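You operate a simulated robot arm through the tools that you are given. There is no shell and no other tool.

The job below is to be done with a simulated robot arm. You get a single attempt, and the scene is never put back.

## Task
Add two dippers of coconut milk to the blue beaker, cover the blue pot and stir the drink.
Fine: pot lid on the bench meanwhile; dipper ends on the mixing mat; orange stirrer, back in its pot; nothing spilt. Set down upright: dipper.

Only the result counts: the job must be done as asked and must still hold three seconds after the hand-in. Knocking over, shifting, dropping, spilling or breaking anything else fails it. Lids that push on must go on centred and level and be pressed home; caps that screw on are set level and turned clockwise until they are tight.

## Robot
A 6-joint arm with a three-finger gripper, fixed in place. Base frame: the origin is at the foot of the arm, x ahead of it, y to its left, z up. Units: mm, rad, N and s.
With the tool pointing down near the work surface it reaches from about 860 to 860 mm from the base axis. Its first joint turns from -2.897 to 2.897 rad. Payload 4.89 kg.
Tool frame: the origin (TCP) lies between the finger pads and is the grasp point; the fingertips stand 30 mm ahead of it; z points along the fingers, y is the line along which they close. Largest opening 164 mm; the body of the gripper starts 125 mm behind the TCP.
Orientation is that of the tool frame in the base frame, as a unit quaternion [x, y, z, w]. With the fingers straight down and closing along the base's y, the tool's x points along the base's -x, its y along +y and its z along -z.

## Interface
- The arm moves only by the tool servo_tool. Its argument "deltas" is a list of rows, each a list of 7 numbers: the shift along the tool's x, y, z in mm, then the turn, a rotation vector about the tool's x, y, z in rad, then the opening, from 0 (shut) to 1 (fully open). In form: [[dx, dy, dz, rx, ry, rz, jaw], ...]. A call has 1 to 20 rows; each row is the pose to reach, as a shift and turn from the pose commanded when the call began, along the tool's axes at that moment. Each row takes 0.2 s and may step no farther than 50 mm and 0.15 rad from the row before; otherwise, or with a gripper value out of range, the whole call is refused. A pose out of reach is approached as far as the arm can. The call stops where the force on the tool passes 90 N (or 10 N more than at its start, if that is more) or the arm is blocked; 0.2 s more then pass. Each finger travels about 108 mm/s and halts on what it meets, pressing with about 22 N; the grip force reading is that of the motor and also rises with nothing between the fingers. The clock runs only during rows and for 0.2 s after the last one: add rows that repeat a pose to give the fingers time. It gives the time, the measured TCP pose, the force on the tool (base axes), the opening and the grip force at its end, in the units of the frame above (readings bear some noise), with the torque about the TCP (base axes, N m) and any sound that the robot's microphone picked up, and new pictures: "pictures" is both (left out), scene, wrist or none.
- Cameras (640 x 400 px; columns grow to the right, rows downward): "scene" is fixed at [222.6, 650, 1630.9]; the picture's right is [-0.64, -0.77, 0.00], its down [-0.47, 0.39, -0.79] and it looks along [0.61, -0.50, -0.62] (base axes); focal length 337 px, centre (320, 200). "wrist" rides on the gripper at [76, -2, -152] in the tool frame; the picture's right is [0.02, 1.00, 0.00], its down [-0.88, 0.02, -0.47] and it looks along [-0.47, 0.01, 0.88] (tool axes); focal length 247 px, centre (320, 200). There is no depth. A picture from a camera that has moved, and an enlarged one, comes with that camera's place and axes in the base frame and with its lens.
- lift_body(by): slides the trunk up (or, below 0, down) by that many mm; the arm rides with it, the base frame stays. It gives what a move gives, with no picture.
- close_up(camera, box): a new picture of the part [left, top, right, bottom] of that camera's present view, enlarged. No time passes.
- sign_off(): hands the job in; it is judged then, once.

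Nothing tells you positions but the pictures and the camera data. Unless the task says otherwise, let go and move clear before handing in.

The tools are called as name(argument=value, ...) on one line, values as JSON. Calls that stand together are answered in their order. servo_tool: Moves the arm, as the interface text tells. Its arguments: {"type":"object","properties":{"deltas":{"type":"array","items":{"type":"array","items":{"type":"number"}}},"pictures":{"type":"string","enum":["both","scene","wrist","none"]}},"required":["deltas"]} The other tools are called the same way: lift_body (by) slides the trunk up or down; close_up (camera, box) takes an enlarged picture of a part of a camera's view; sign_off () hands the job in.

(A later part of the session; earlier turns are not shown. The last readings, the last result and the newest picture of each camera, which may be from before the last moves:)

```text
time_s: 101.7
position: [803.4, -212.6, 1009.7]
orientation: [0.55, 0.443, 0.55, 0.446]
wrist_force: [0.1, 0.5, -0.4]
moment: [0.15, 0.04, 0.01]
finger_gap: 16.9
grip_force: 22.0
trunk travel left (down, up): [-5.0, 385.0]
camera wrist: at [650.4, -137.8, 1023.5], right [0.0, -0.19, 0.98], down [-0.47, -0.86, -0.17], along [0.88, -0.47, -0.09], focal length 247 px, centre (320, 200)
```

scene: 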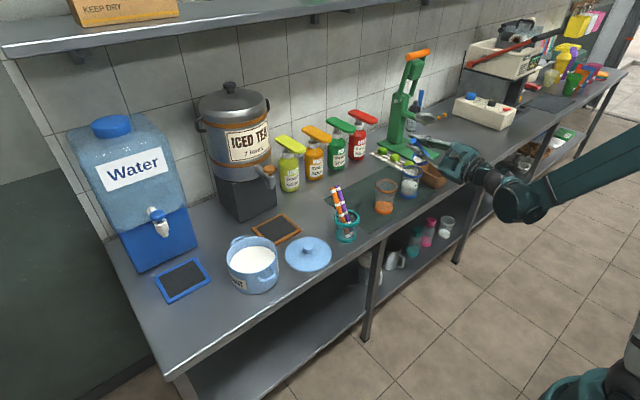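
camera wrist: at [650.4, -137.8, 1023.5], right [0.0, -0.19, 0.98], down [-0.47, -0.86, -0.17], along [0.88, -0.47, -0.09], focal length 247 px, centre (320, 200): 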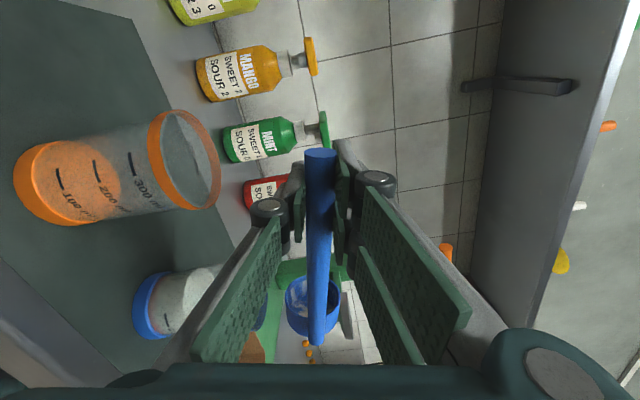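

servo_tool(deltas=[[1.3, -4.4, 0, 0, 0, -0.04, 0], [2.5, -8.8, 0, 0, 0, -0.08, 0], [3.5, -12.8, 0, 0, 0, -0.12, 0], [4.4, -16.7, 0, 0, 0, -0.16, 0], [5.5, -23.6, 0, 0, 0, -0.24, 0], [5.9, -29.5, 0, 0, 0, -0.32, 0], [5.9, -29.5, 0, 0, 0, -0.4, 0], [5.9, -29.5, 0, 0, 0, -0.48, 0], [5.9, -29.5, 0, 0, 0, -0.48, 0], [5.9, -29.5, 0, 0, 0, -0.48, 0], [5.9, -29.5, 0, 0, 0, -0.48, 0], [5.9, -29.5, 0, 0, 0, -0.48, 0], [5.9, -29.5, 0, 0, 0, -0.48, 0], [5.9, -29.5, 0, 0, 0, -0.48, 0], [5.9, -29.5, 0, 0, 0, -0.48, 0], [5.9, -29.5, 0, 0, 0, -0.48, 0]])

close_up(camera="wrist", box=[220, 200, 420, 400])

close_up(camera="scene", box=[360, 120, 460, 220])

```text
time_s: 105.1
position: [805.1, -200.3, 983.1]
orientation: [0.428, 0.562, 0.428, 0.563]
wrist_force: [-0.9, -0.1, -1.3]
moment: [0.11, 0.02, 0.03]
finger_gap: 16.8
grip_force: 22.5
trunk travel left (down, up): [-5.0, 385.0]
camera wrist: at [651.3, -127.5, 960.2], right [0.0, 0.29, 0.96], down [-0.47, -0.84, 0.25], along [0.88, -0.45, 0.14], focal length 247 px, centre (320, 200)
```

scene: 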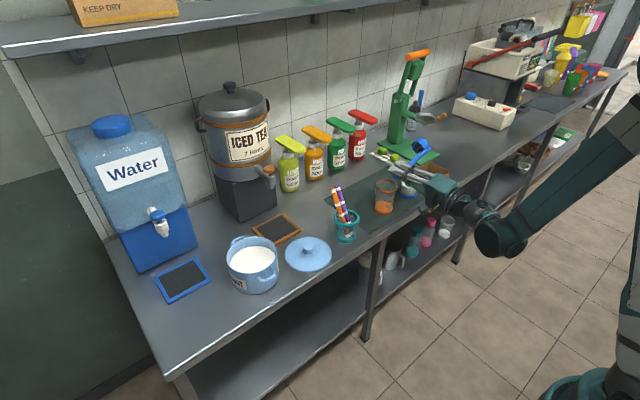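
wrist: 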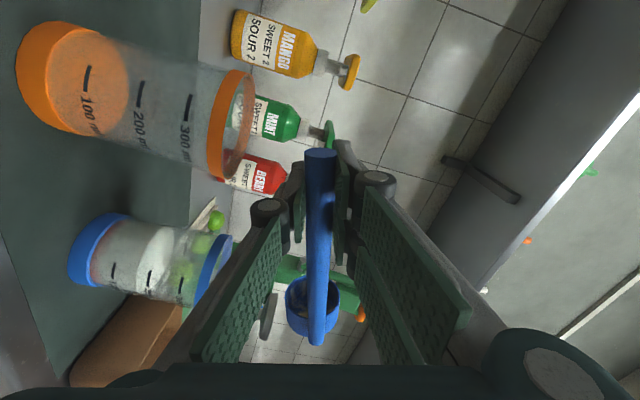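

```text
2.00 times, centred on (320, 300) of wrist
camera zoom: at [651.3, -127.5, 960.2], right [0.0, 0.29, 0.96], down [-0.47, -0.84, 0.25], along [0.88, -0.45, 0.14], focal length 494 px, centre (320, 0)
```

zoom: 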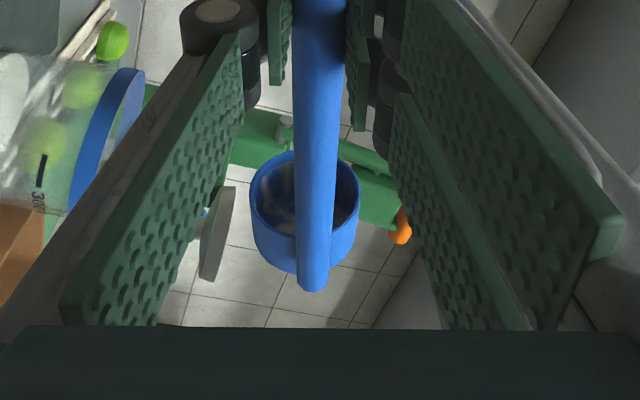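

```text
4.00 times, centred on (410, 170) of scene
camera zoom: at [222.6, 650.0, 1630.9], right [-0.64, -0.77, 0.0], down [-0.47, 0.39, -0.79], along [0.61, -0.5, -0.62], focal length 1348 px, centre (-40, 320)
```

zoom: 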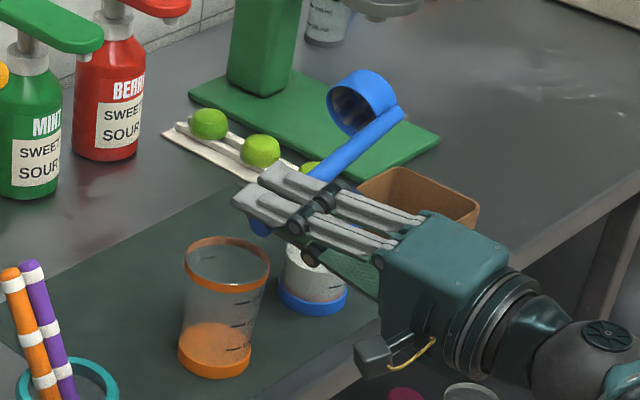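

The second dipper is poured. I'll roll back upright while rising, then head for the dipper's place on the mat.

servo_tool(deltas=[[-3.2, 11.6, 0, 0, 0, 0.115, 0], [-6.4, 23.1, 0, 0, 0, 0.23, 0], [-9.6, 34.7, 0, 0, 0, 0.345, 0], [-12.8, 46.3, 0, 0, 0, 0.46, 0], [-16, 57.8, 0, 0, 0, 0.575, 0], [-19.1, 69.4, 0, 0, 0, 0.69, 0], [-22.3, 81, 0, 0, 0, 0.805, 0], [-25.5, 92.6, 0, 0, 0, 0.92, 0], [-28.7, 104.1, 0, 0, 0, 1.035, 0], [-31.9, 115.7, 0, 0, 0, 1.15, 0], [-35.1, 127.3, 0, 0, 0, 1.265, 0], [-38.3, 138.8, 0, 0, 0, 1.38, 0], [-41.5, 150.4, 0, 0, 0, 1.495, 0], [-44.7, 162, 0, 0, 0, 1.61, 0], [-47.9, 173.5, 0, 0, 0, 1.725, 0], [-51, 185.1, 0, 0, 0, 1.84, 0], [-51, 185.1, 0, 0, 0, 1.84, 0]])

close_up(camera="scene", box=[340, 120, 460, 220])

close_up(camera="wrist", box=[220, 130, 420, 380])

```text
time_s: 108.7
position: [803.4, -200.3, 1173.1]
orientation: [0.707, 0.001, 0.707, -0.001]
wrist_force: [0.1, 0.4, -0.9]
moment: [-0.01, -0.01, 0.0]
finger_gap: 16.8
grip_force: 21.9
trunk travel left (down, up): [-5.0, 385.0]
camera wrist: at [650.0, -199.1, 1250.0], right [0.0, -1.0, 0.02], down [-0.47, -0.02, -0.88], along [0.88, -0.01, -0.47], focal length 247 px, centre (320, 200)
```

scene: 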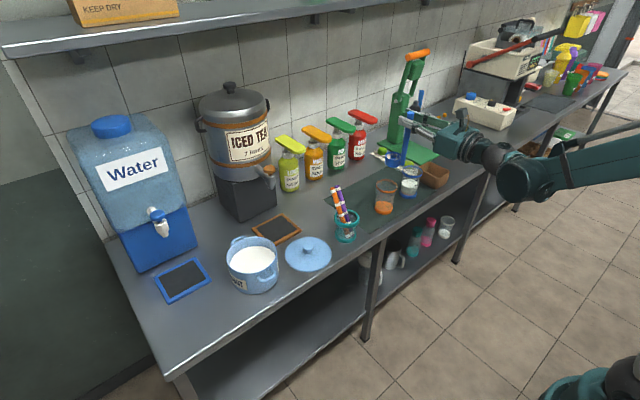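
wrist: 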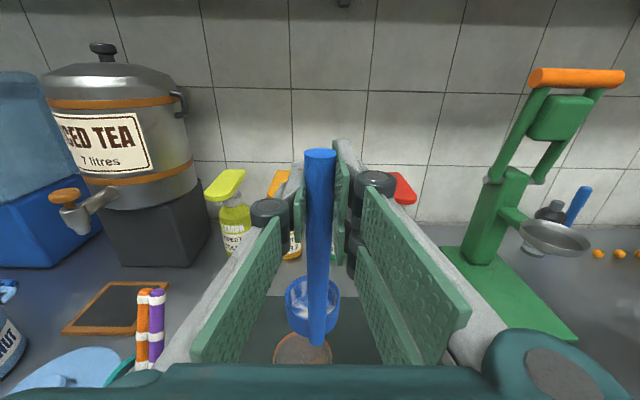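

```text
4.00 times, centred on (400, 170) of scene
camera zoom: at [222.6, 650.0, 1630.9], right [-0.64, -0.77, 0.0], down [-0.47, 0.39, -0.79], along [0.61, -0.5, -0.62], focal length 1348 px, centre (0, 320)
```

zoom: 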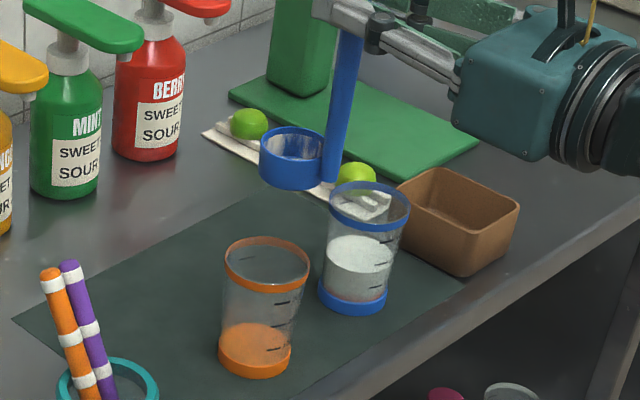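

```text
1.60 times, centred on (320, 255) of wrist
camera zoom: at [650.0, -199.1, 1250.0], right [0.0, -1.0, 0.02], down [-0.47, -0.02, -0.88], along [0.88, -0.01, -0.47], focal length 395 px, centre (320, 112)
```

zoom: 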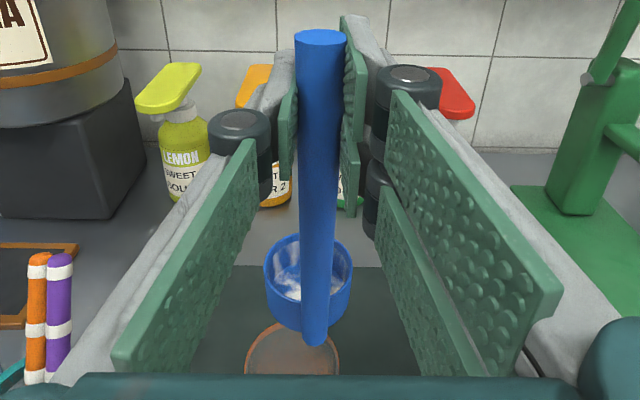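

The dipper is upright and empty, and both doses are in the beaker. I'll return it to its original spot on the mat and lower carefully.

servo_tool(deltas=[[0, -30, 30, 0, 0, 0, 0], [0, -60, 60, 0, 0, 0, 0], [0, -90, 90, 0, 0, 0, 0], [0, -107, 120, 0, 0, 0, 0], [0, -107, 137, 0, 0, 0, 0], [-40, -107, 137, 0, 0, 0, 0], [-80, -107, 137, 0, 0, 0, 0], [-120, -107, 137, 0, 0, 0, 0], [-155, -107, 137, 0, 0, 0, 0], [-180, -107, 137, 0, 0, 0, 0], [-190, -107, 137, 0, 0, 0, 0], [-190, -107, 137, 0, 0, 0, 0]])

close_up(camera="wrist", box=[220, 130, 420, 380])

close_up(camera="scene", box=[310, 150, 450, 270])

```text
time_s: 111.3
position: [940.9, -96.1, 984.0]
orientation: [0.707, 0.0, 0.707, 0.001]
wrist_force: [-1.6, -0.1, -1.8]
moment: [0.0, 0.0, 0.0]
finger_gap: 16.8
grip_force: 22.0
trunk travel left (down, up): [-5.0, 385.0]
camera wrist: at [787.4, -94.1, 1059.9], right [0.0, -1.0, 0.02], down [-0.47, -0.02, -0.88], along [0.88, -0.01, -0.47], focal length 247 px, centre (320, 200)
```

scene: 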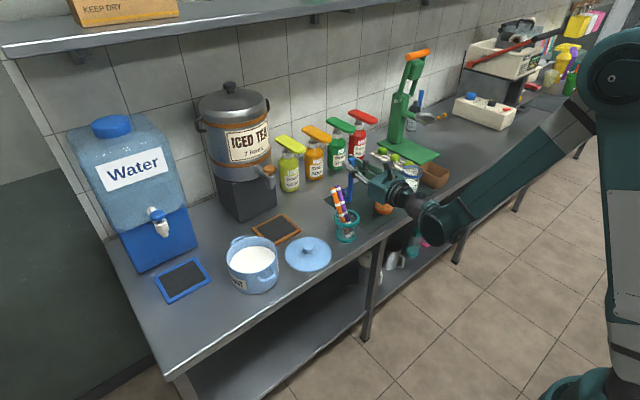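
wrist: 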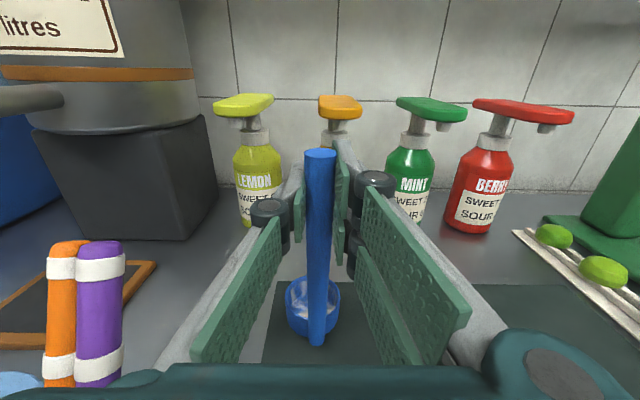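

```text
1.60 times, centred on (320, 255) of wrist
camera zoom: at [787.4, -94.1, 1059.9], right [0.0, -1.0, 0.02], down [-0.47, -0.02, -0.88], along [0.88, -0.01, -0.47], focal length 395 px, centre (320, 112)
```

zoom: 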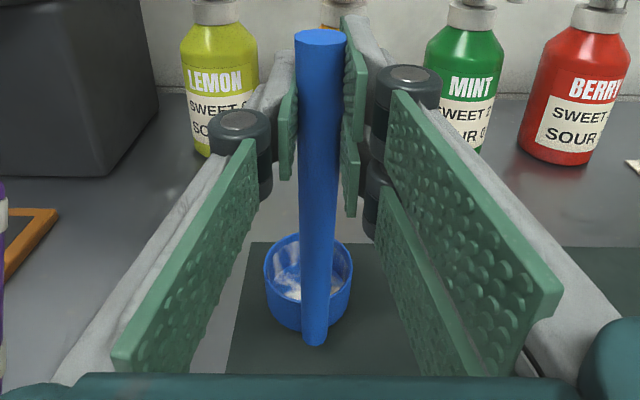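

```text
3.33 times, centred on (380, 210) of scene
camera zoom: at [222.6, 650.0, 1630.9], right [-0.64, -0.77, 0.0], down [-0.47, 0.39, -0.79], along [0.61, -0.5, -0.62], focal length 1123 px, centre (120, 167)
```

zoom: 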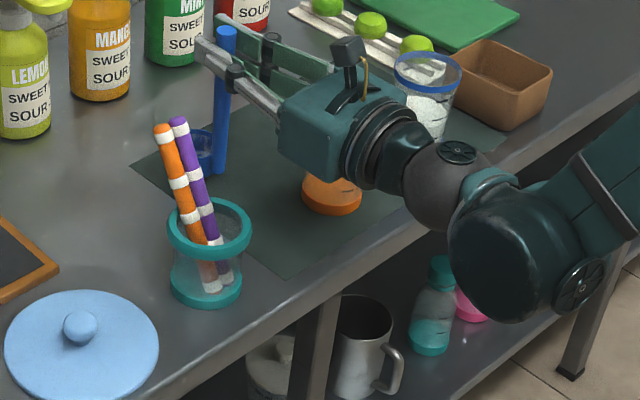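

servo_tool(deltas=[[-5, 0, 0, 0, 0, 0, 0], [-9, 0, 0, 0, 0, 0, 0], [-11, 0, 0, 0, 0, 0, 0], [-12, 0, 0, 0, 0, 0, 0]], pictures="none")

```text
time_s: 112.3
position: [940.9, -94.3, 971.1]
orientation: [0.707, 0.0, 0.707, 0.0]
wrist_force: [0.3, 0.5, -1.2]
moment: [0.05, 0.01, 0.01]
finger_gap: 16.7
grip_force: 22.3
trunk travel left (down, up): [-5.0, 385.0]
```

servo_tool(deltas=[[-0.7, 0, 0, 0, 0, 0, 0], [-1.4, 0, 0, 0, 0, 0, 0]], pictures="none")

```text
time_s: 112.9
position: [940.8, -94.0, 971.5]
orientation: [0.707, -0.001, 0.707, 0.001]
wrist_force: [0.2, -1.2, 9.4]
moment: [-0.01, -0.55, -0.02]
finger_gap: 16.9
grip_force: 21.4
trunk travel left (down, up): [-5.0, 385.0]
```

The dipper touches the mat at 9 N. I'll open the fingers and check that it stands upright.

servo_tool(deltas=[[-0.9, 0, 0, 0, 0, 0, 0], [-0.9, 0, 0, 0, 0, 0, 0.12], [-0.9, 0, 0, 0, 0, 0, 0.16], [-0.9, 0, 0, 0, 0, 0, 0.22], [-0.9, 0, 0, 0, 0, 0, 0.3], [-0.9, 0, 0, 0, 0, 0, 0.3]])

close_up(camera="scene", box=[310, 150, 450, 270])

```text
time_s: 114.3
position: [941.5, -94.1, 969.2]
orientation: [0.706, -0.001, 0.708, 0.001]
wrist_force: [-0.2, -0.8, 0.7]
moment: [0.0, -0.01, 0.02]
finger_gap: 49.0
grip_force: 0.1
trunk travel left (down, up): [-5.0, 385.0]
camera wrist: at [787.2, -92.5, 1046.2], right [0.0, -1.0, 0.02], down [-0.47, -0.02, -0.88], along [0.88, -0.01, -0.47], focal length 247 px, centre (320, 200)
```

scene: 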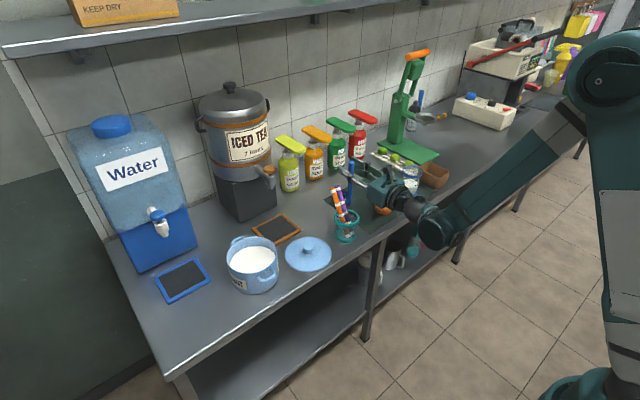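
wrist: 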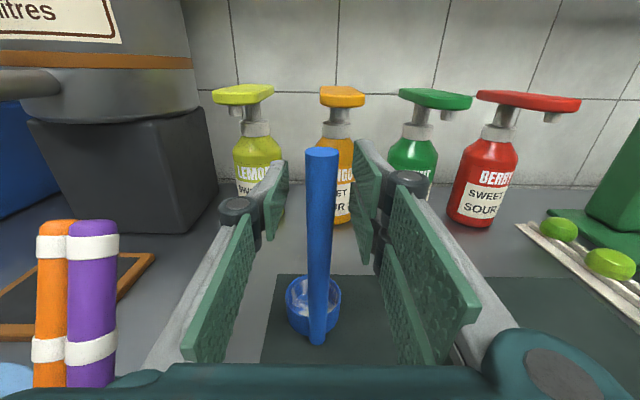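

```text
3.33 times, centred on (380, 210) of scene
camera zoom: at [222.6, 650.0, 1630.9], right [-0.64, -0.77, 0.0], down [-0.47, 0.39, -0.79], along [0.61, -0.5, -0.62], focal length 1123 px, centre (120, 167)
```

zoom: 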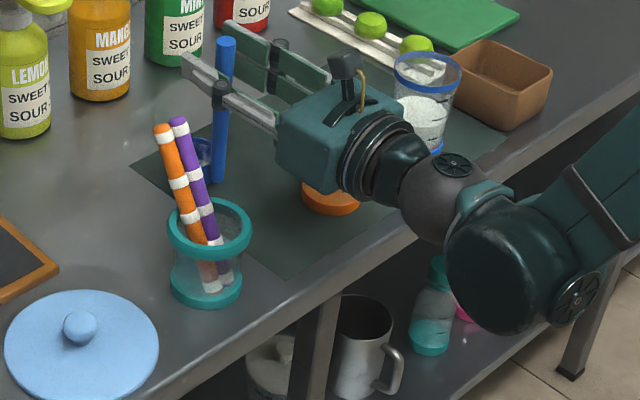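

The dipper stands upright on the mat. I'll back straight out, then rise.

servo_tool(deltas=[[0, 0, -25, 0, 0, 0, 0.3], [0, 0, -50, 0, 0, 0, 0.3], [0, 0, -75, 0, 0, 0, 0.3], [0, 0, -100, 0, 0, 0, 0.3], [40, 0, -110, 0, 0, 0, 0.3], [85, 0, -110, 0, 0, 0, 0.3], [130, 0, -110, 0, 0, 0, 0.3]])

close_up(camera="scene", box=[310, 150, 450, 270])

```text
time_s: 115.9
position: [830.9, -91.3, 1100.1]
orientation: [0.707, -0.001, 0.707, 0.001]
wrist_force: [1.8, -0.4, -1.1]
moment: [0.0, -0.12, 0.06]
finger_gap: 48.9
grip_force: 0.1
trunk travel left (down, up): [-5.0, 385.0]
camera wrist: at [677.1, -90.5, 1176.6], right [0.0, -1.0, 0.02], down [-0.47, -0.02, -0.88], along [0.88, -0.01, -0.47], focal length 247 px, centre (320, 200)
```

scene: 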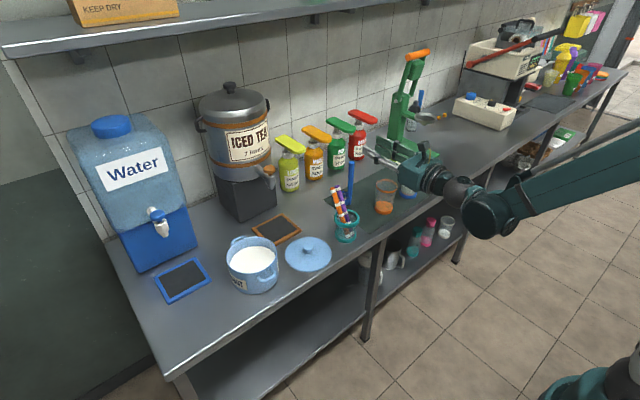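
wrist: 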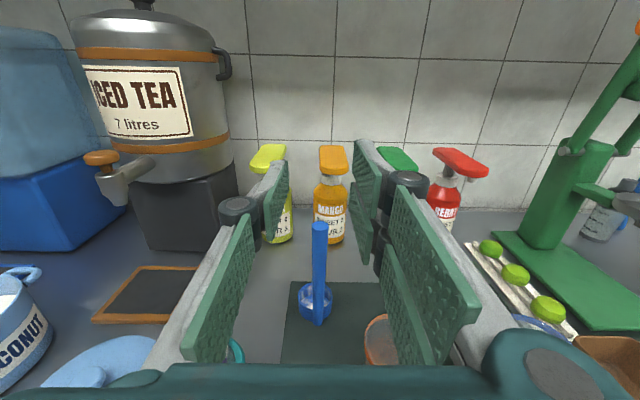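

```text
3.33 times, centred on (380, 210) of scene
camera zoom: at [222.6, 650.0, 1630.9], right [-0.64, -0.77, 0.0], down [-0.47, 0.39, -0.79], along [0.61, -0.5, -0.62], focal length 1123 px, centre (120, 167)
```

zoom: 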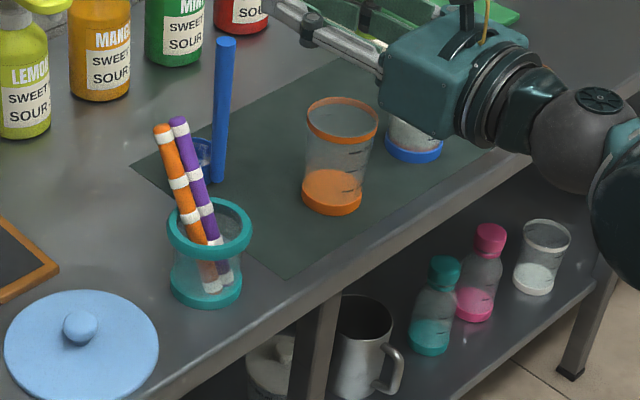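

The dipper is steady. I'll bring the trunk back up before returning to a tool-down posture for the lid.

lift_body(by=170)

```text
time_s: 117.8
position: [829.3, -91.2, 1270.9]
orientation: [0.706, 0.0, 0.708, 0.0]
wrist_force: [-0.4, -0.7, 0.8]
moment: [0.05, 0.01, -0.03]
finger_gap: 49.3
grip_force: 0.0
trunk travel left (down, up): [-175.0, 215.0]
```

servo_tool(deltas=[[0, -25, 0, 0, -0.14, 0, 0.4], [0, -50, 0, 0, -0.28, 0, 0.4], [0, -75, 0, 0, -0.42, 0, 0.4], [-10, -100, 0, 0, -0.56, 0, 0.4], [-20, -125, 0, 0, -0.7, 0, 0.4], [-30, -150, 0, 0, -0.84, 0, 0.4], [-40, -175, 0, 0, -0.98, 0, 0.4], [-50, -200, 5, 0, -1.12, 0, 0.4], [-65, -225, 5, 0, -1.26, 0, 0.4], [-80, -250, 8, 0, -1.4, 0, 0.4], [-95, -270, 8, 0, -1.5, 0, 0.4], [-110, -276, 8, 0, -1.5708, 0, 0.4], [-120, -276, 8, 0, -1.5708, 0, 0.4]])

close_up(camera="wrist", box=[220, 0, 420, 200])

```text
time_s: 120.6
position: [855.1, 60.5, 1162.3]
orientation: [0.995, 0.089, 0.004, -0.034]
wrist_force: [0.7, 0.3, -0.1]
moment: [-0.03, 0.15, 0.01]
finger_gap: 65.7
grip_force: 0.1
out of reach, approached as far as the arm can: row 4, 5, 6, 7, 8, 9, 10, 11, 12, 13
trunk travel left (down, up): [-175.0, 215.0]
camera wrist: at [928.2, 64.5, 1316.2], right [0.2, -0.98, -0.06], down [-0.86, -0.21, 0.46], along [-0.46, -0.04, -0.89], focal length 247 px, centre (320, 200)
```

scene: 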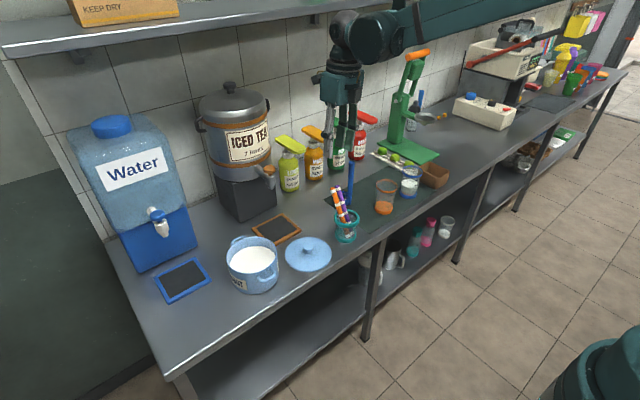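
wrist: 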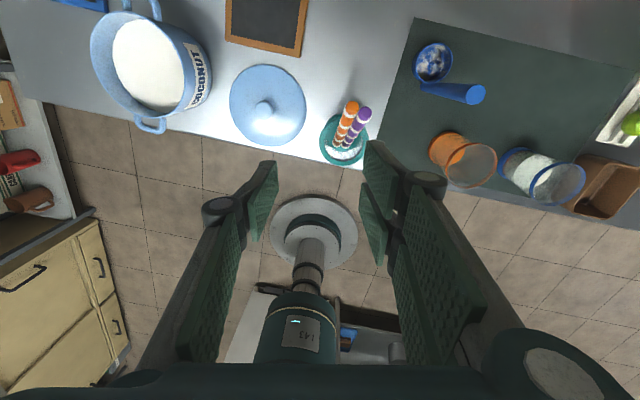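

```text
2.00 times, centred on (320, 100) of wrist
camera zoom: at [928.2, 64.5, 1316.2], right [0.2, -0.98, -0.06], down [-0.86, -0.21, 0.46], along [-0.46, -0.04, -0.89], focal length 494 px, centre (320, 400)
```

zoom: 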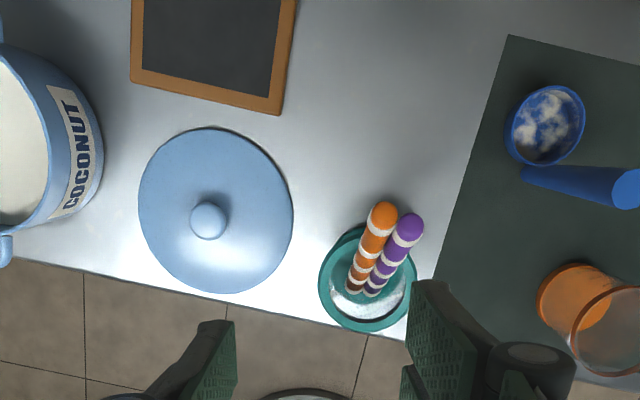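

In this wrist roll the far-left side is out of reach, so I'll need to unroll. First I'll use this good view of the stirrers.

close_up(camera="wrist", box=[310, 90, 380, 170])

close_up(camera="scene", box=[320, 180, 370, 245])

```text
5.00 times, centred on (345, 130) of wrist
camera zoom: at [928.2, 64.5, 1316.2], right [0.2, -0.98, -0.06], down [-0.86, -0.21, 0.46], along [-0.46, -0.04, -0.89], focal length 1235 px, centre (195, 550)
```

zoom: 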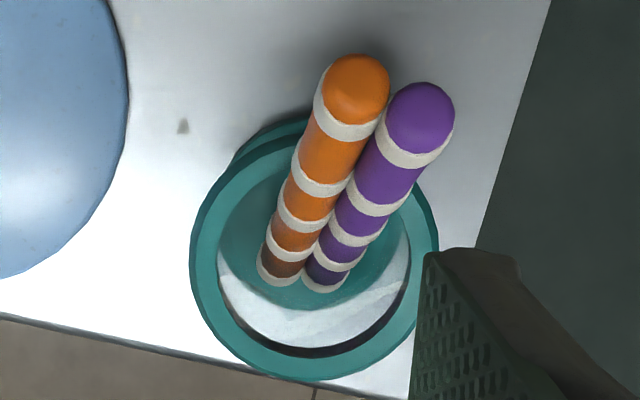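

```text
6.15 times, centred on (345, 212) of scene
camera zoom: at [222.6, 650.0, 1630.9], right [-0.64, -0.77, 0.0], down [-0.47, 0.39, -0.79], along [0.61, -0.5, -0.62], focal length 2073 px, centre (166, 123)
```

zoom: 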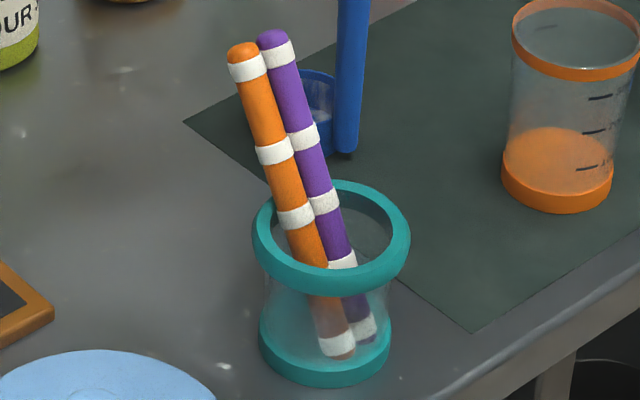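

The stirrers are about 17 mm thick and lean towards the wall, orange at y≈34 and purple at y≈17. I'll deal with the lid first, so I'm unrolling the wrist to the original orientation.

servo_tool(deltas=[[0, 0, 0, 0, 0, -0.15, 0.4], [0, 0, 0, 0, 0, -0.3, 0.4], [0, 0, 0, 0, 0, -0.45, 0.4], [0, 0, 0, 0, 0, -0.6, 0.4], [0, 0, 0, 0, 0, -0.75, 0.4], [0, 0, 0, 0, 0, -0.9, 0.4], [0, 0, 0, 0, 0, -1.05, 0.4], [0, 0, 0, 0, 0, -1.2, 0.4], [0, 0, 0, 0, 0, -1.35, 0.4], [0, 0, 0, 0, 0, -1.5, 0.4], [0, 0, 0, 0, 0, -1.5708, 0.4]])

```text
time_s: 123.0
position: [850.1, 63.2, 1162.7]
orientation: [0.639, 0.769, 0.027, -0.02]
wrist_force: [-0.5, 0.1, 1.0]
moment: [-0.01, 0.0, 0.01]
finger_gap: 65.6
grip_force: 0.0
trunk travel left (down, up): [-175.0, 215.0]
camera wrist: at [832.7, 127.7, 1319.3], right [0.98, 0.2, 0.02], down [0.18, -0.89, 0.42], along [0.1, -0.4, -0.91], focal length 247 px, centre (320, 200)
```

scene: 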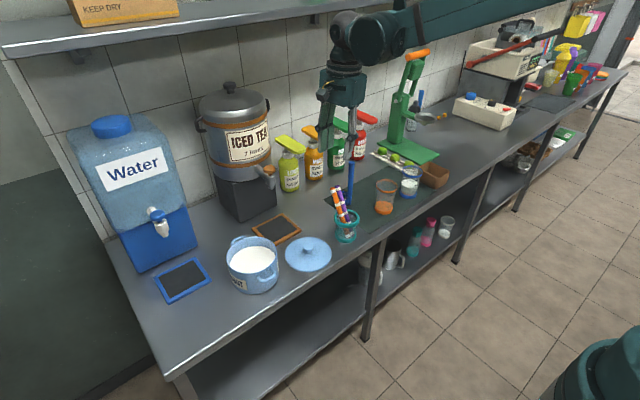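
wrist: 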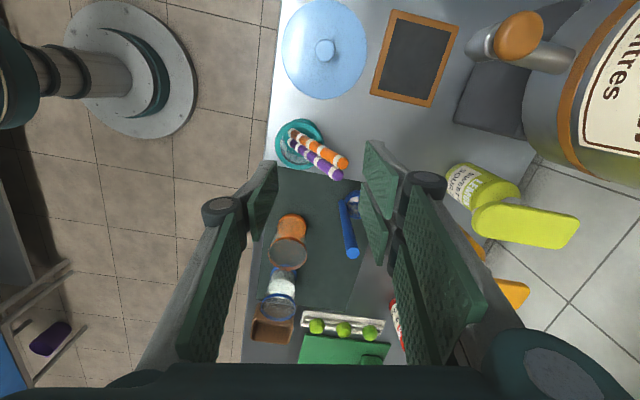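

The wrist is now at the half-roll, with the fingers closing front to back, which suits both the lid knob and the stirrer. I'll square up the orientation exactly.

servo_tool(deltas=[[0, 0, 0, 0.005, -0.033, 0.092, 0.4], [0, 0, 0, 0.01, -0.066, 0.184, 0.4], [0, 0, 0, 0.01, -0.066, 0.184, 0.4]], pictures="none")

```text
time_s: 123.8
position: [850.1, 63.5, 1162.5]
orientation: [0.708, 0.706, 0.0, 0.001]
wrist_force: [-0.4, 0.0, -0.3]
moment: [-0.02, 0.01, 0.02]
finger_gap: 65.4
grip_force: 0.0
trunk travel left (down, up): [-175.0, 215.0]
```

servo_tool(deltas=[[40, -4, 15, 0, 0, 0, 0.4], [80, -8, 40, 0, 0, 0, 0.4], [110, -12, 75, 0, 0, 0, 0.4], [121, -12, 115, 0, 0, 0, 0.4], [121, -12, 155, 0, 0, 0, 0.4], [121, -12, 160, 0, 0, 0, 0.4], [121, -12, 160, 0, 0, 0, 0.4]])

close_up(camera="wrist", box=[240, 60, 400, 220])

close_up(camera="scene", box=[250, 180, 370, 280])

```text
time_s: 125.4
position: [838.4, 186.4, 1001.8]
orientation: [0.709, 0.705, 0.0, 0.0]
wrist_force: [0.2, -0.2, -0.6]
moment: [0.01, 0.04, 0.0]
finger_gap: 65.8
grip_force: 0.0
trunk travel left (down, up): [-175.0, 215.0]
camera wrist: at [836.2, 261.5, 1153.8], right [1.0, 0.02, 0.0], down [0.02, -0.88, 0.47], along [0.01, -0.47, -0.88], focal length 247 px, centre (320, 200)
```

scene: 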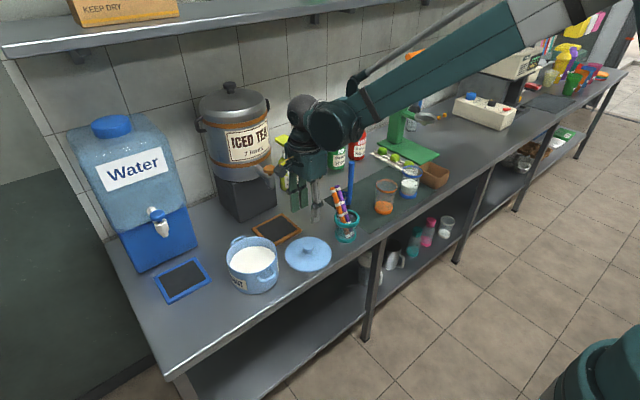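
wrist: 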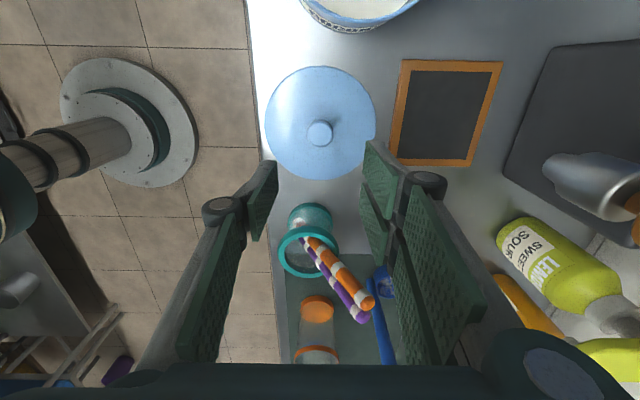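

```text
2.50 times, centred on (320, 140) of wrist
camera zoom: at [836.2, 261.5, 1153.8], right [1.0, 0.02, 0.0], down [0.02, -0.88, 0.47], along [0.01, -0.47, -0.88], focal length 617 px, centre (320, 350)
```

zoom: 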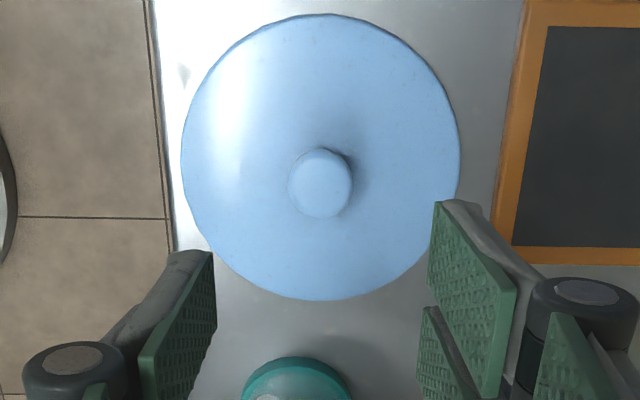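

```text
4.00 times, centred on (310, 230) of scene
camera zoom: at [222.6, 650.0, 1630.9], right [-0.64, -0.77, 0.0], down [-0.47, 0.39, -0.79], along [0.61, -0.5, -0.62], focal length 1348 px, centre (360, 80)
```

zoom: 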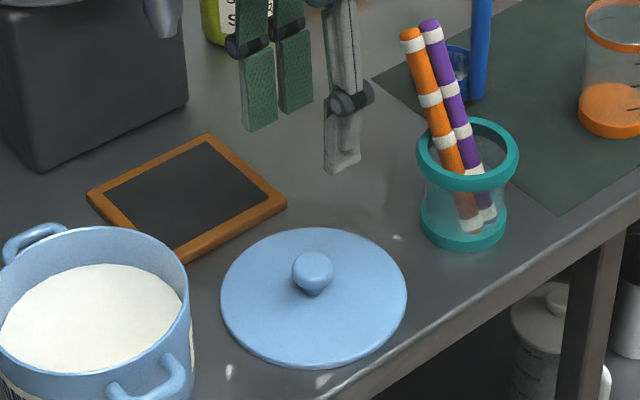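

The knob is centred under the tool. I'll descend and grip it.

servo_tool(deltas=[[0, 0, 40, 0, 0, 0, 0.4], [0, 0, 80, 0, 0, 0, 0.4], [0, 0, 120, 0, 0, 0, 0.4], [0, 0, 145, 0, 0, 0, 0.4], [0, 0, 155, 0, 0, 0, 0.4], [0, 0, 160, 0, 0, 0, 0.4], [0, 0, 160, 0, 0, 0, 0.4]])

close_up(camera="wrist", box=[240, 100, 400, 260])

close_up(camera="scene", box=[260, 200, 360, 280])

```text
time_s: 127.0
position: [839.0, 184.4, 841.8]
orientation: [0.708, 0.706, 0.0, 0.001]
wrist_force: [-0.7, 0.1, 0.2]
moment: [0.02, -0.04, -0.04]
finger_gap: 65.7
grip_force: 0.1
trunk travel left (down, up): [-175.0, 215.0]
camera wrist: at [836.6, 260.3, 993.8], right [1.0, 0.02, 0.0], down [0.02, -0.88, 0.47], along [0.01, -0.47, -0.88], focal length 247 px, centre (320, 200)
```

scene: 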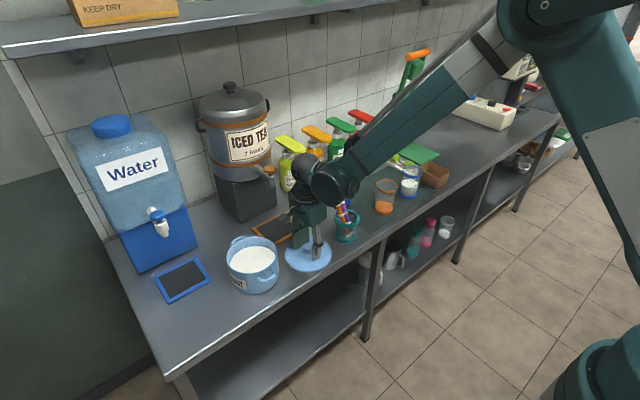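
wrist: 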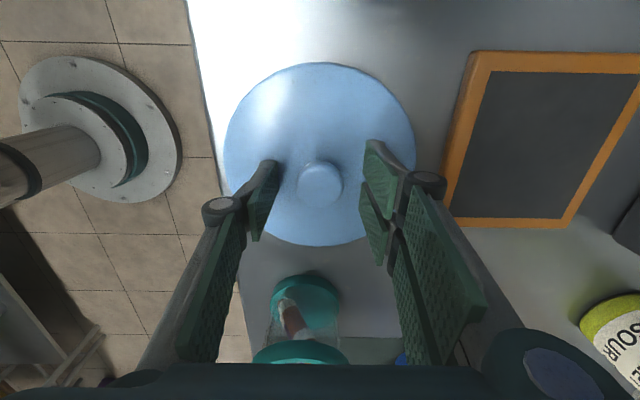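

```text
2.50 times, centred on (320, 180) of wrist
camera zoom: at [836.6, 260.3, 993.8], right [1.0, 0.02, 0.0], down [0.02, -0.88, 0.47], along [0.01, -0.47, -0.88], focal length 617 px, centre (320, 250)
```

zoom: 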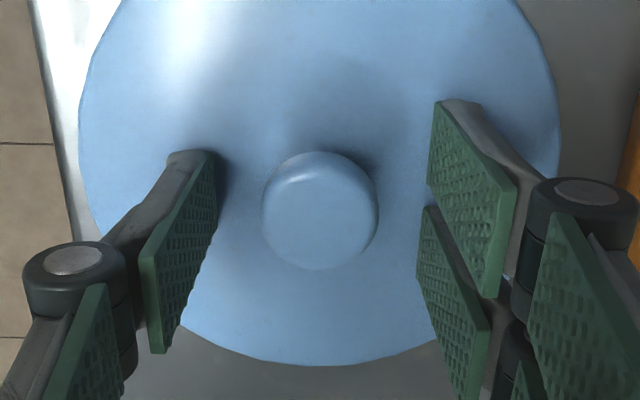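

```text
5.00 times, centred on (310, 240) of scene
camera zoom: at [222.6, 650.0, 1630.9], right [-0.64, -0.77, 0.0], down [-0.47, 0.39, -0.79], along [0.61, -0.5, -0.62], focal length 1685 px, centre (370, 0)
```

zoom: 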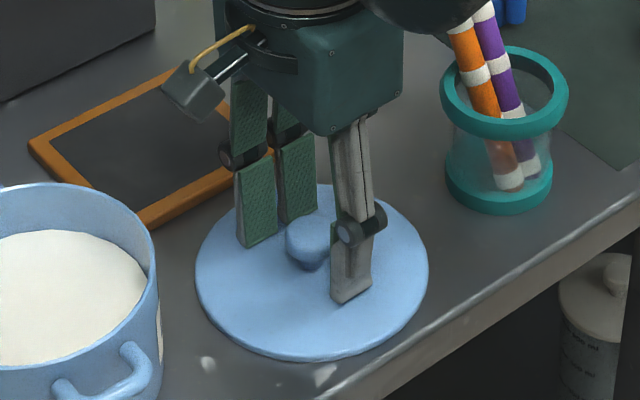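

servo_tool(deltas=[[0, 0, 0, 0, 0, 0, 0.25], [0, 0, 0, 0, 0, 0, 0.15], [0, 0, 0, 0, 0, 0, 0.0], [0, 0, 0, 0, 0, 0, 0.0], [0, 0, -5, 0, 0, 0, 0.0], [0, 0, -15, 0, 0, 0, 0.0], [0, 0, -30, 0, 0, 0, 0.0], [0, 0, -30, 0, 0, 0, 0.0]])

close_up(camera="scene", box=[260, 190, 360, 270])

close_up(camera="wrist", box=[240, 60, 400, 260])

```text
time_s: 128.8
position: [837.9, 184.1, 871.8]
orientation: [0.709, 0.706, 0.0, 0.0]
wrist_force: [0.5, 0.0, -0.6]
moment: [0.0, 0.0, 0.03]
finger_gap: 31.6
grip_force: 21.9
trunk travel left (down, up): [-175.0, 215.0]
camera wrist: at [835.4, 259.3, 1024.0], right [1.0, 0.02, 0.0], down [0.02, -0.88, 0.47], along [0.01, -0.47, -0.88], focal length 247 px, centre (320, 200)
```

scene: 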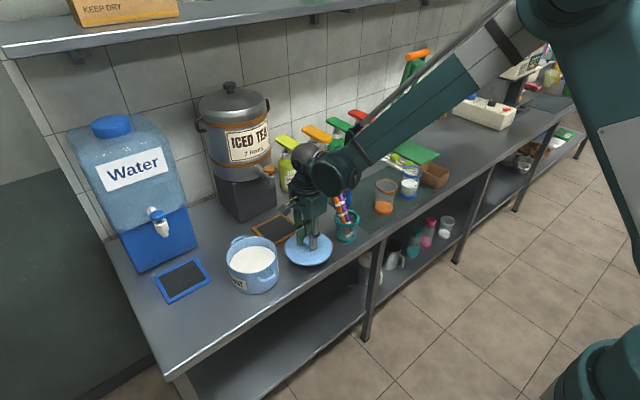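
wrist: 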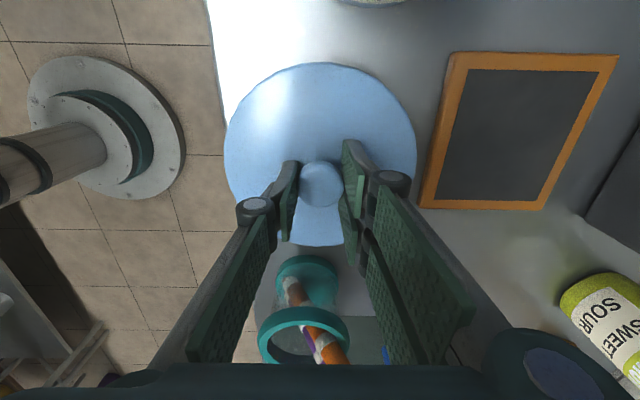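

```text
5.00 times, centred on (310, 230) of scene
camera zoom: at [222.6, 650.0, 1630.9], right [-0.64, -0.77, 0.0], down [-0.47, 0.39, -0.79], along [0.61, -0.5, -0.62], focal length 1685 px, centre (370, 50)
```

zoom: 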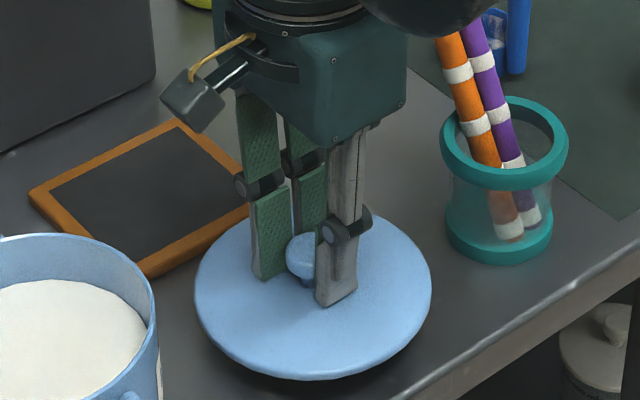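

```text
2.00 times, centred on (320, 160) of wrist
camera zoom: at [835.4, 259.3, 1024.0], right [1.0, 0.02, 0.0], down [0.02, -0.88, 0.47], along [0.01, -0.47, -0.88], focal length 494 px, centre (320, 280)
```

zoom: 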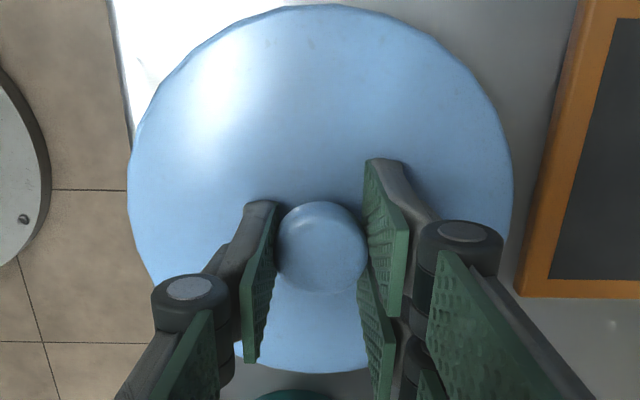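

The lid is level in the grip. I'll lift it and carry it over the pot, hovering to check the centring.

servo_tool(deltas=[[0, 0, -40, 0, 0, 0, 0], [0, 0, -85, 0, 0, 0, 0], [10, 0, -125, 0, 0, 0, 0], [45, 8, -140, 0, 0, 0, 0], [85, 16, -140, 0, 0, 0, 0], [125, 25, -140, 0, 0, 0, 0], [160, 32, -140, 0, 0, 0, 0], [184, 34.5, -140, 0, 0, 0, 0], [184, 34.5, -140, 0, 0, 0, 0]])

close_up(camera="wrist", box=[220, 40, 420, 280])

close_up(camera="scene", box=[200, 180, 310, 300])

```text
time_s: 130.8
position: [873.8, 369.0, 1011.1]
orientation: [0.708, 0.706, -0.001, 0.0]
wrist_force: [0.5, -0.7, -0.4]
moment: [-0.08, 0.0, 0.01]
finger_gap: 32.0
grip_force: 22.1
trunk travel left (down, up): [-175.0, 215.0]
camera wrist: at [871.0, 445.3, 1163.9], right [1.0, 0.02, 0.0], down [0.02, -0.88, 0.47], along [0.01, -0.47, -0.88], focal length 247 px, centre (320, 200)
```

scene: 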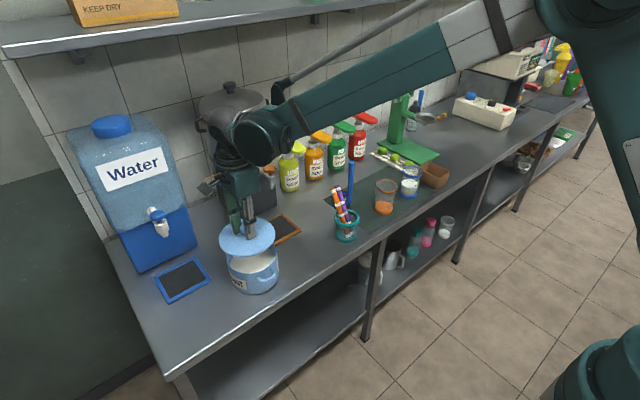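
wrist: 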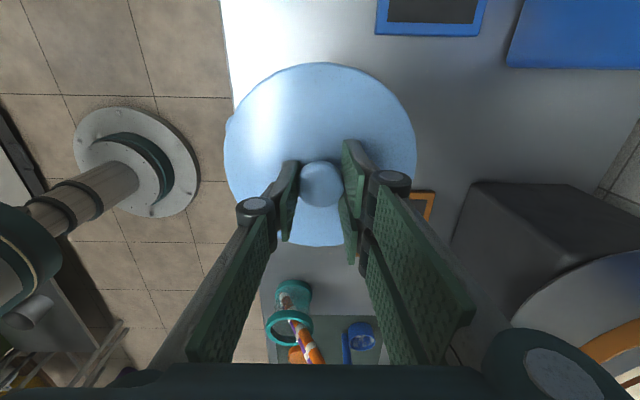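

```text
1.67 times, centred on (320, 160) of wrist
camera zoom: at [871.0, 445.3, 1163.9], right [1.0, 0.02, 0.0], down [0.02, -0.88, 0.47], along [0.01, -0.47, -0.88], focal length 412 px, centre (320, 267)
```

zoom: 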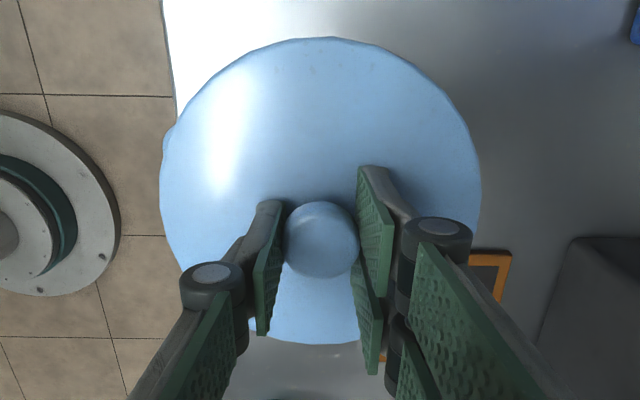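

```text
3.33 times, centred on (255, 240) of scene
camera zoom: at [222.6, 650.0, 1630.9], right [-0.64, -0.77, 0.0], down [-0.47, 0.39, -0.79], along [0.61, -0.5, -0.62], focal length 1123 px, centre (537, 67)
```

zoom: 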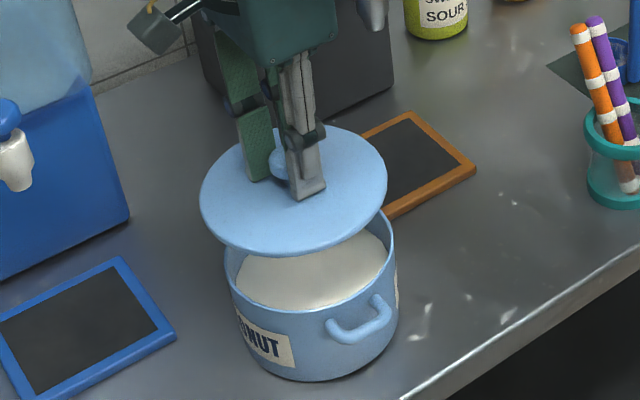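

It looks centred. I'll lower to just above the seat and then feel for contact in small steps.

servo_tool(deltas=[[0, -0.5, 20, 0, 0, 0, 0], [0, -1, 40, 0, 0, 0, 0], [0, -1, 52, 0, 0, 0, 0], [0, -1, 58, 0, 0, 0, 0], [0, -1, 60, 0, 0, 0, 0]])

close_up(camera="scene", box=[210, 210, 290, 300])

close_up(camera="wrist", box=[200, 40, 440, 260])

```text
time_s: 132.0
position: [872.8, 367.8, 950.5]
orientation: [0.708, 0.706, -0.001, 0.0]
wrist_force: [0.0, 1.0, -2.3]
moment: [0.01, -0.02, 0.05]
finger_gap: 31.9
grip_force: 21.7
trunk travel left (down, up): [-175.0, 215.0]
camera wrist: at [870.4, 444.4, 1103.8], right [1.0, 0.02, 0.0], down [0.02, -0.88, 0.47], along [0.01, -0.47, -0.88], focal length 247 px, centre (320, 200)
```

scene: 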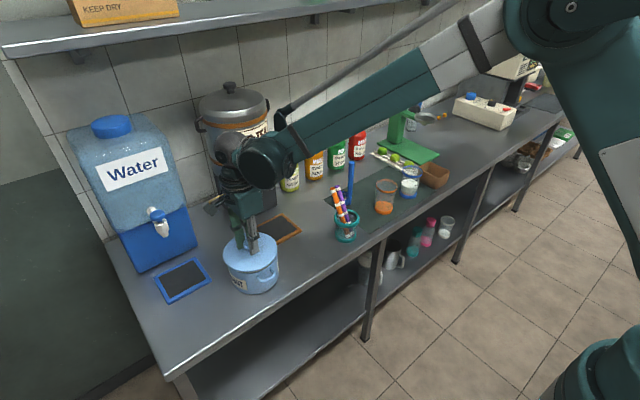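
wrist: 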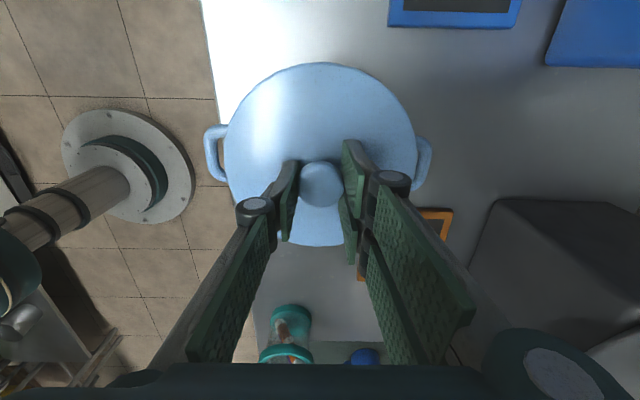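

```text
4.44 times, centred on (250, 255) of scene
camera zoom: at [222.6, 650.0, 1630.9], right [-0.64, -0.77, 0.0], down [-0.47, 0.39, -0.79], along [0.61, -0.5, -0.62], focal length 1497 px, centre (631, -44)
```

zoom: 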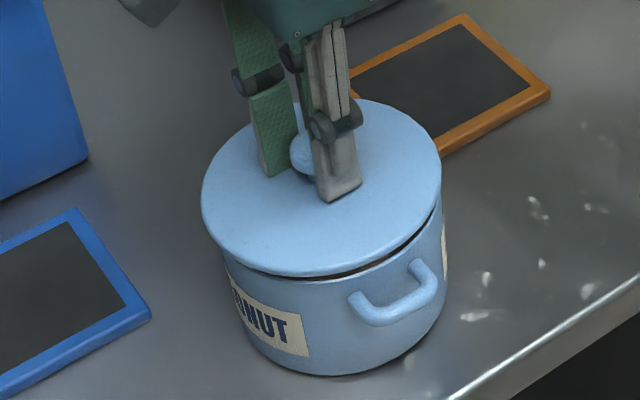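

```text
1.82 times, centred on (320, 150) of wrist
camera zoom: at [870.4, 444.4, 1103.8], right [1.0, 0.02, 0.0], down [0.02, -0.88, 0.47], along [0.01, -0.47, -0.88], focal length 449 px, centre (320, 291)
```

zoom: 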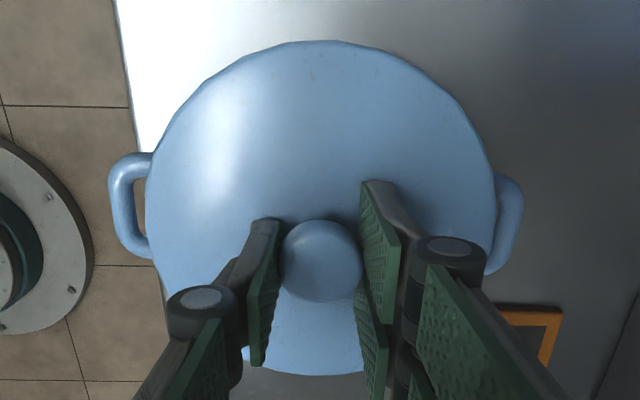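

I'll measure the handles and lid edges more exactly to check the centring in x.

close_up(camera="wrist", box=[195, 100, 255, 200])

close_up(camera="wrist", box=[385, 100, 445, 200])

close_up(camera="scene", box=[215, 230, 285, 300])

```text
4.00 times, centred on (225, 150) of wrist
camera zoom: at [870.4, 444.4, 1103.8], right [1.0, 0.02, 0.0], down [0.02, -0.88, 0.47], along [0.01, -0.47, -0.88], focal length 988 px, centre (700, 400)
```

zoom: 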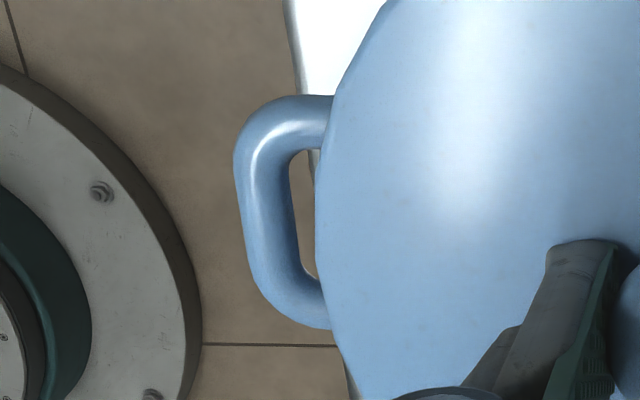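

```text
4.00 times, centred on (415, 150) of wrist
camera zoom: at [870.4, 444.4, 1103.8], right [1.0, 0.02, 0.0], down [0.02, -0.88, 0.47], along [0.01, -0.47, -0.88], focal length 988 px, centre (-60, 400)
```

zoom: 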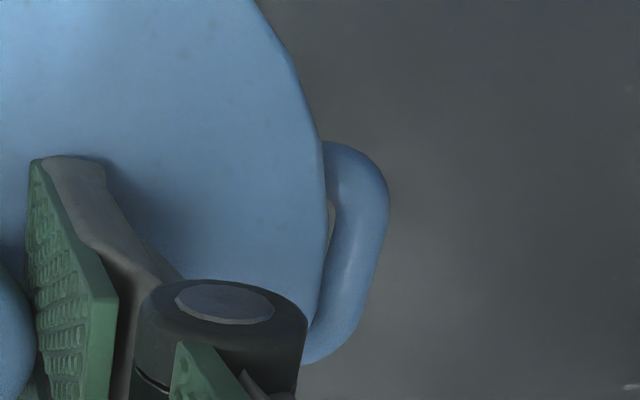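

```text
5.71 times, centred on (250, 265) of scene
camera zoom: at [222.6, 650.0, 1630.9], right [-0.64, -0.77, 0.0], down [-0.47, 0.39, -0.79], along [0.61, -0.5, -0.62], focal length 1925 px, centre (720, -171)
```

zoom: 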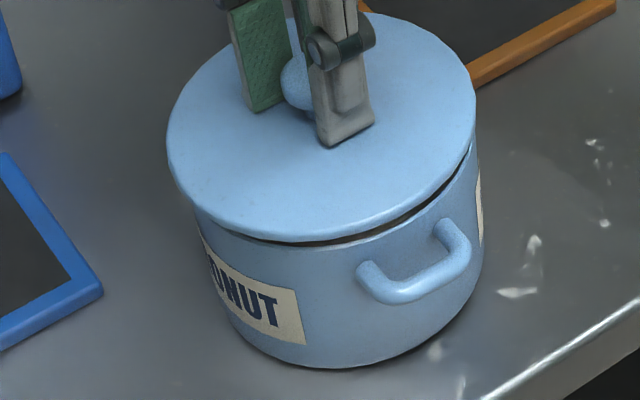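

It's centred within about 1 mm. I'll lower in small steps and watch the force.

servo_tool(deltas=[[0.4, -0.6, 3, 0, 0, 0, 0], [0.4, -0.6, 5, 0, 0, 0, 0], [0.4, -0.6, 6.5, 0, 0, 0, 0]], pictures="none")

```text
time_s: 132.8
position: [871.8, 368.6, 945.2]
orientation: [0.708, 0.706, 0.0, 0.0]
wrist_force: [-0.6, 0.0, -0.7]
moment: [-0.02, 0.02, 0.03]
finger_gap: 31.9
grip_force: 22.0
trunk travel left (down, up): [-175.0, 215.0]
```

servo_tool(deltas=[[0, 0, 1, 0, 0, 0, 0], [0, 0, 2, 0, 0, 0, 0]], pictures="none")

```text
time_s: 133.4
position: [871.8, 369.4, 943.3]
orientation: [0.708, 0.706, 0.0, -0.001]
wrist_force: [-0.2, -0.1, -1.8]
moment: [0.02, 0.0, 0.03]
finger_gap: 31.7
grip_force: 21.8
trunk travel left (down, up): [-175.0, 215.0]
```

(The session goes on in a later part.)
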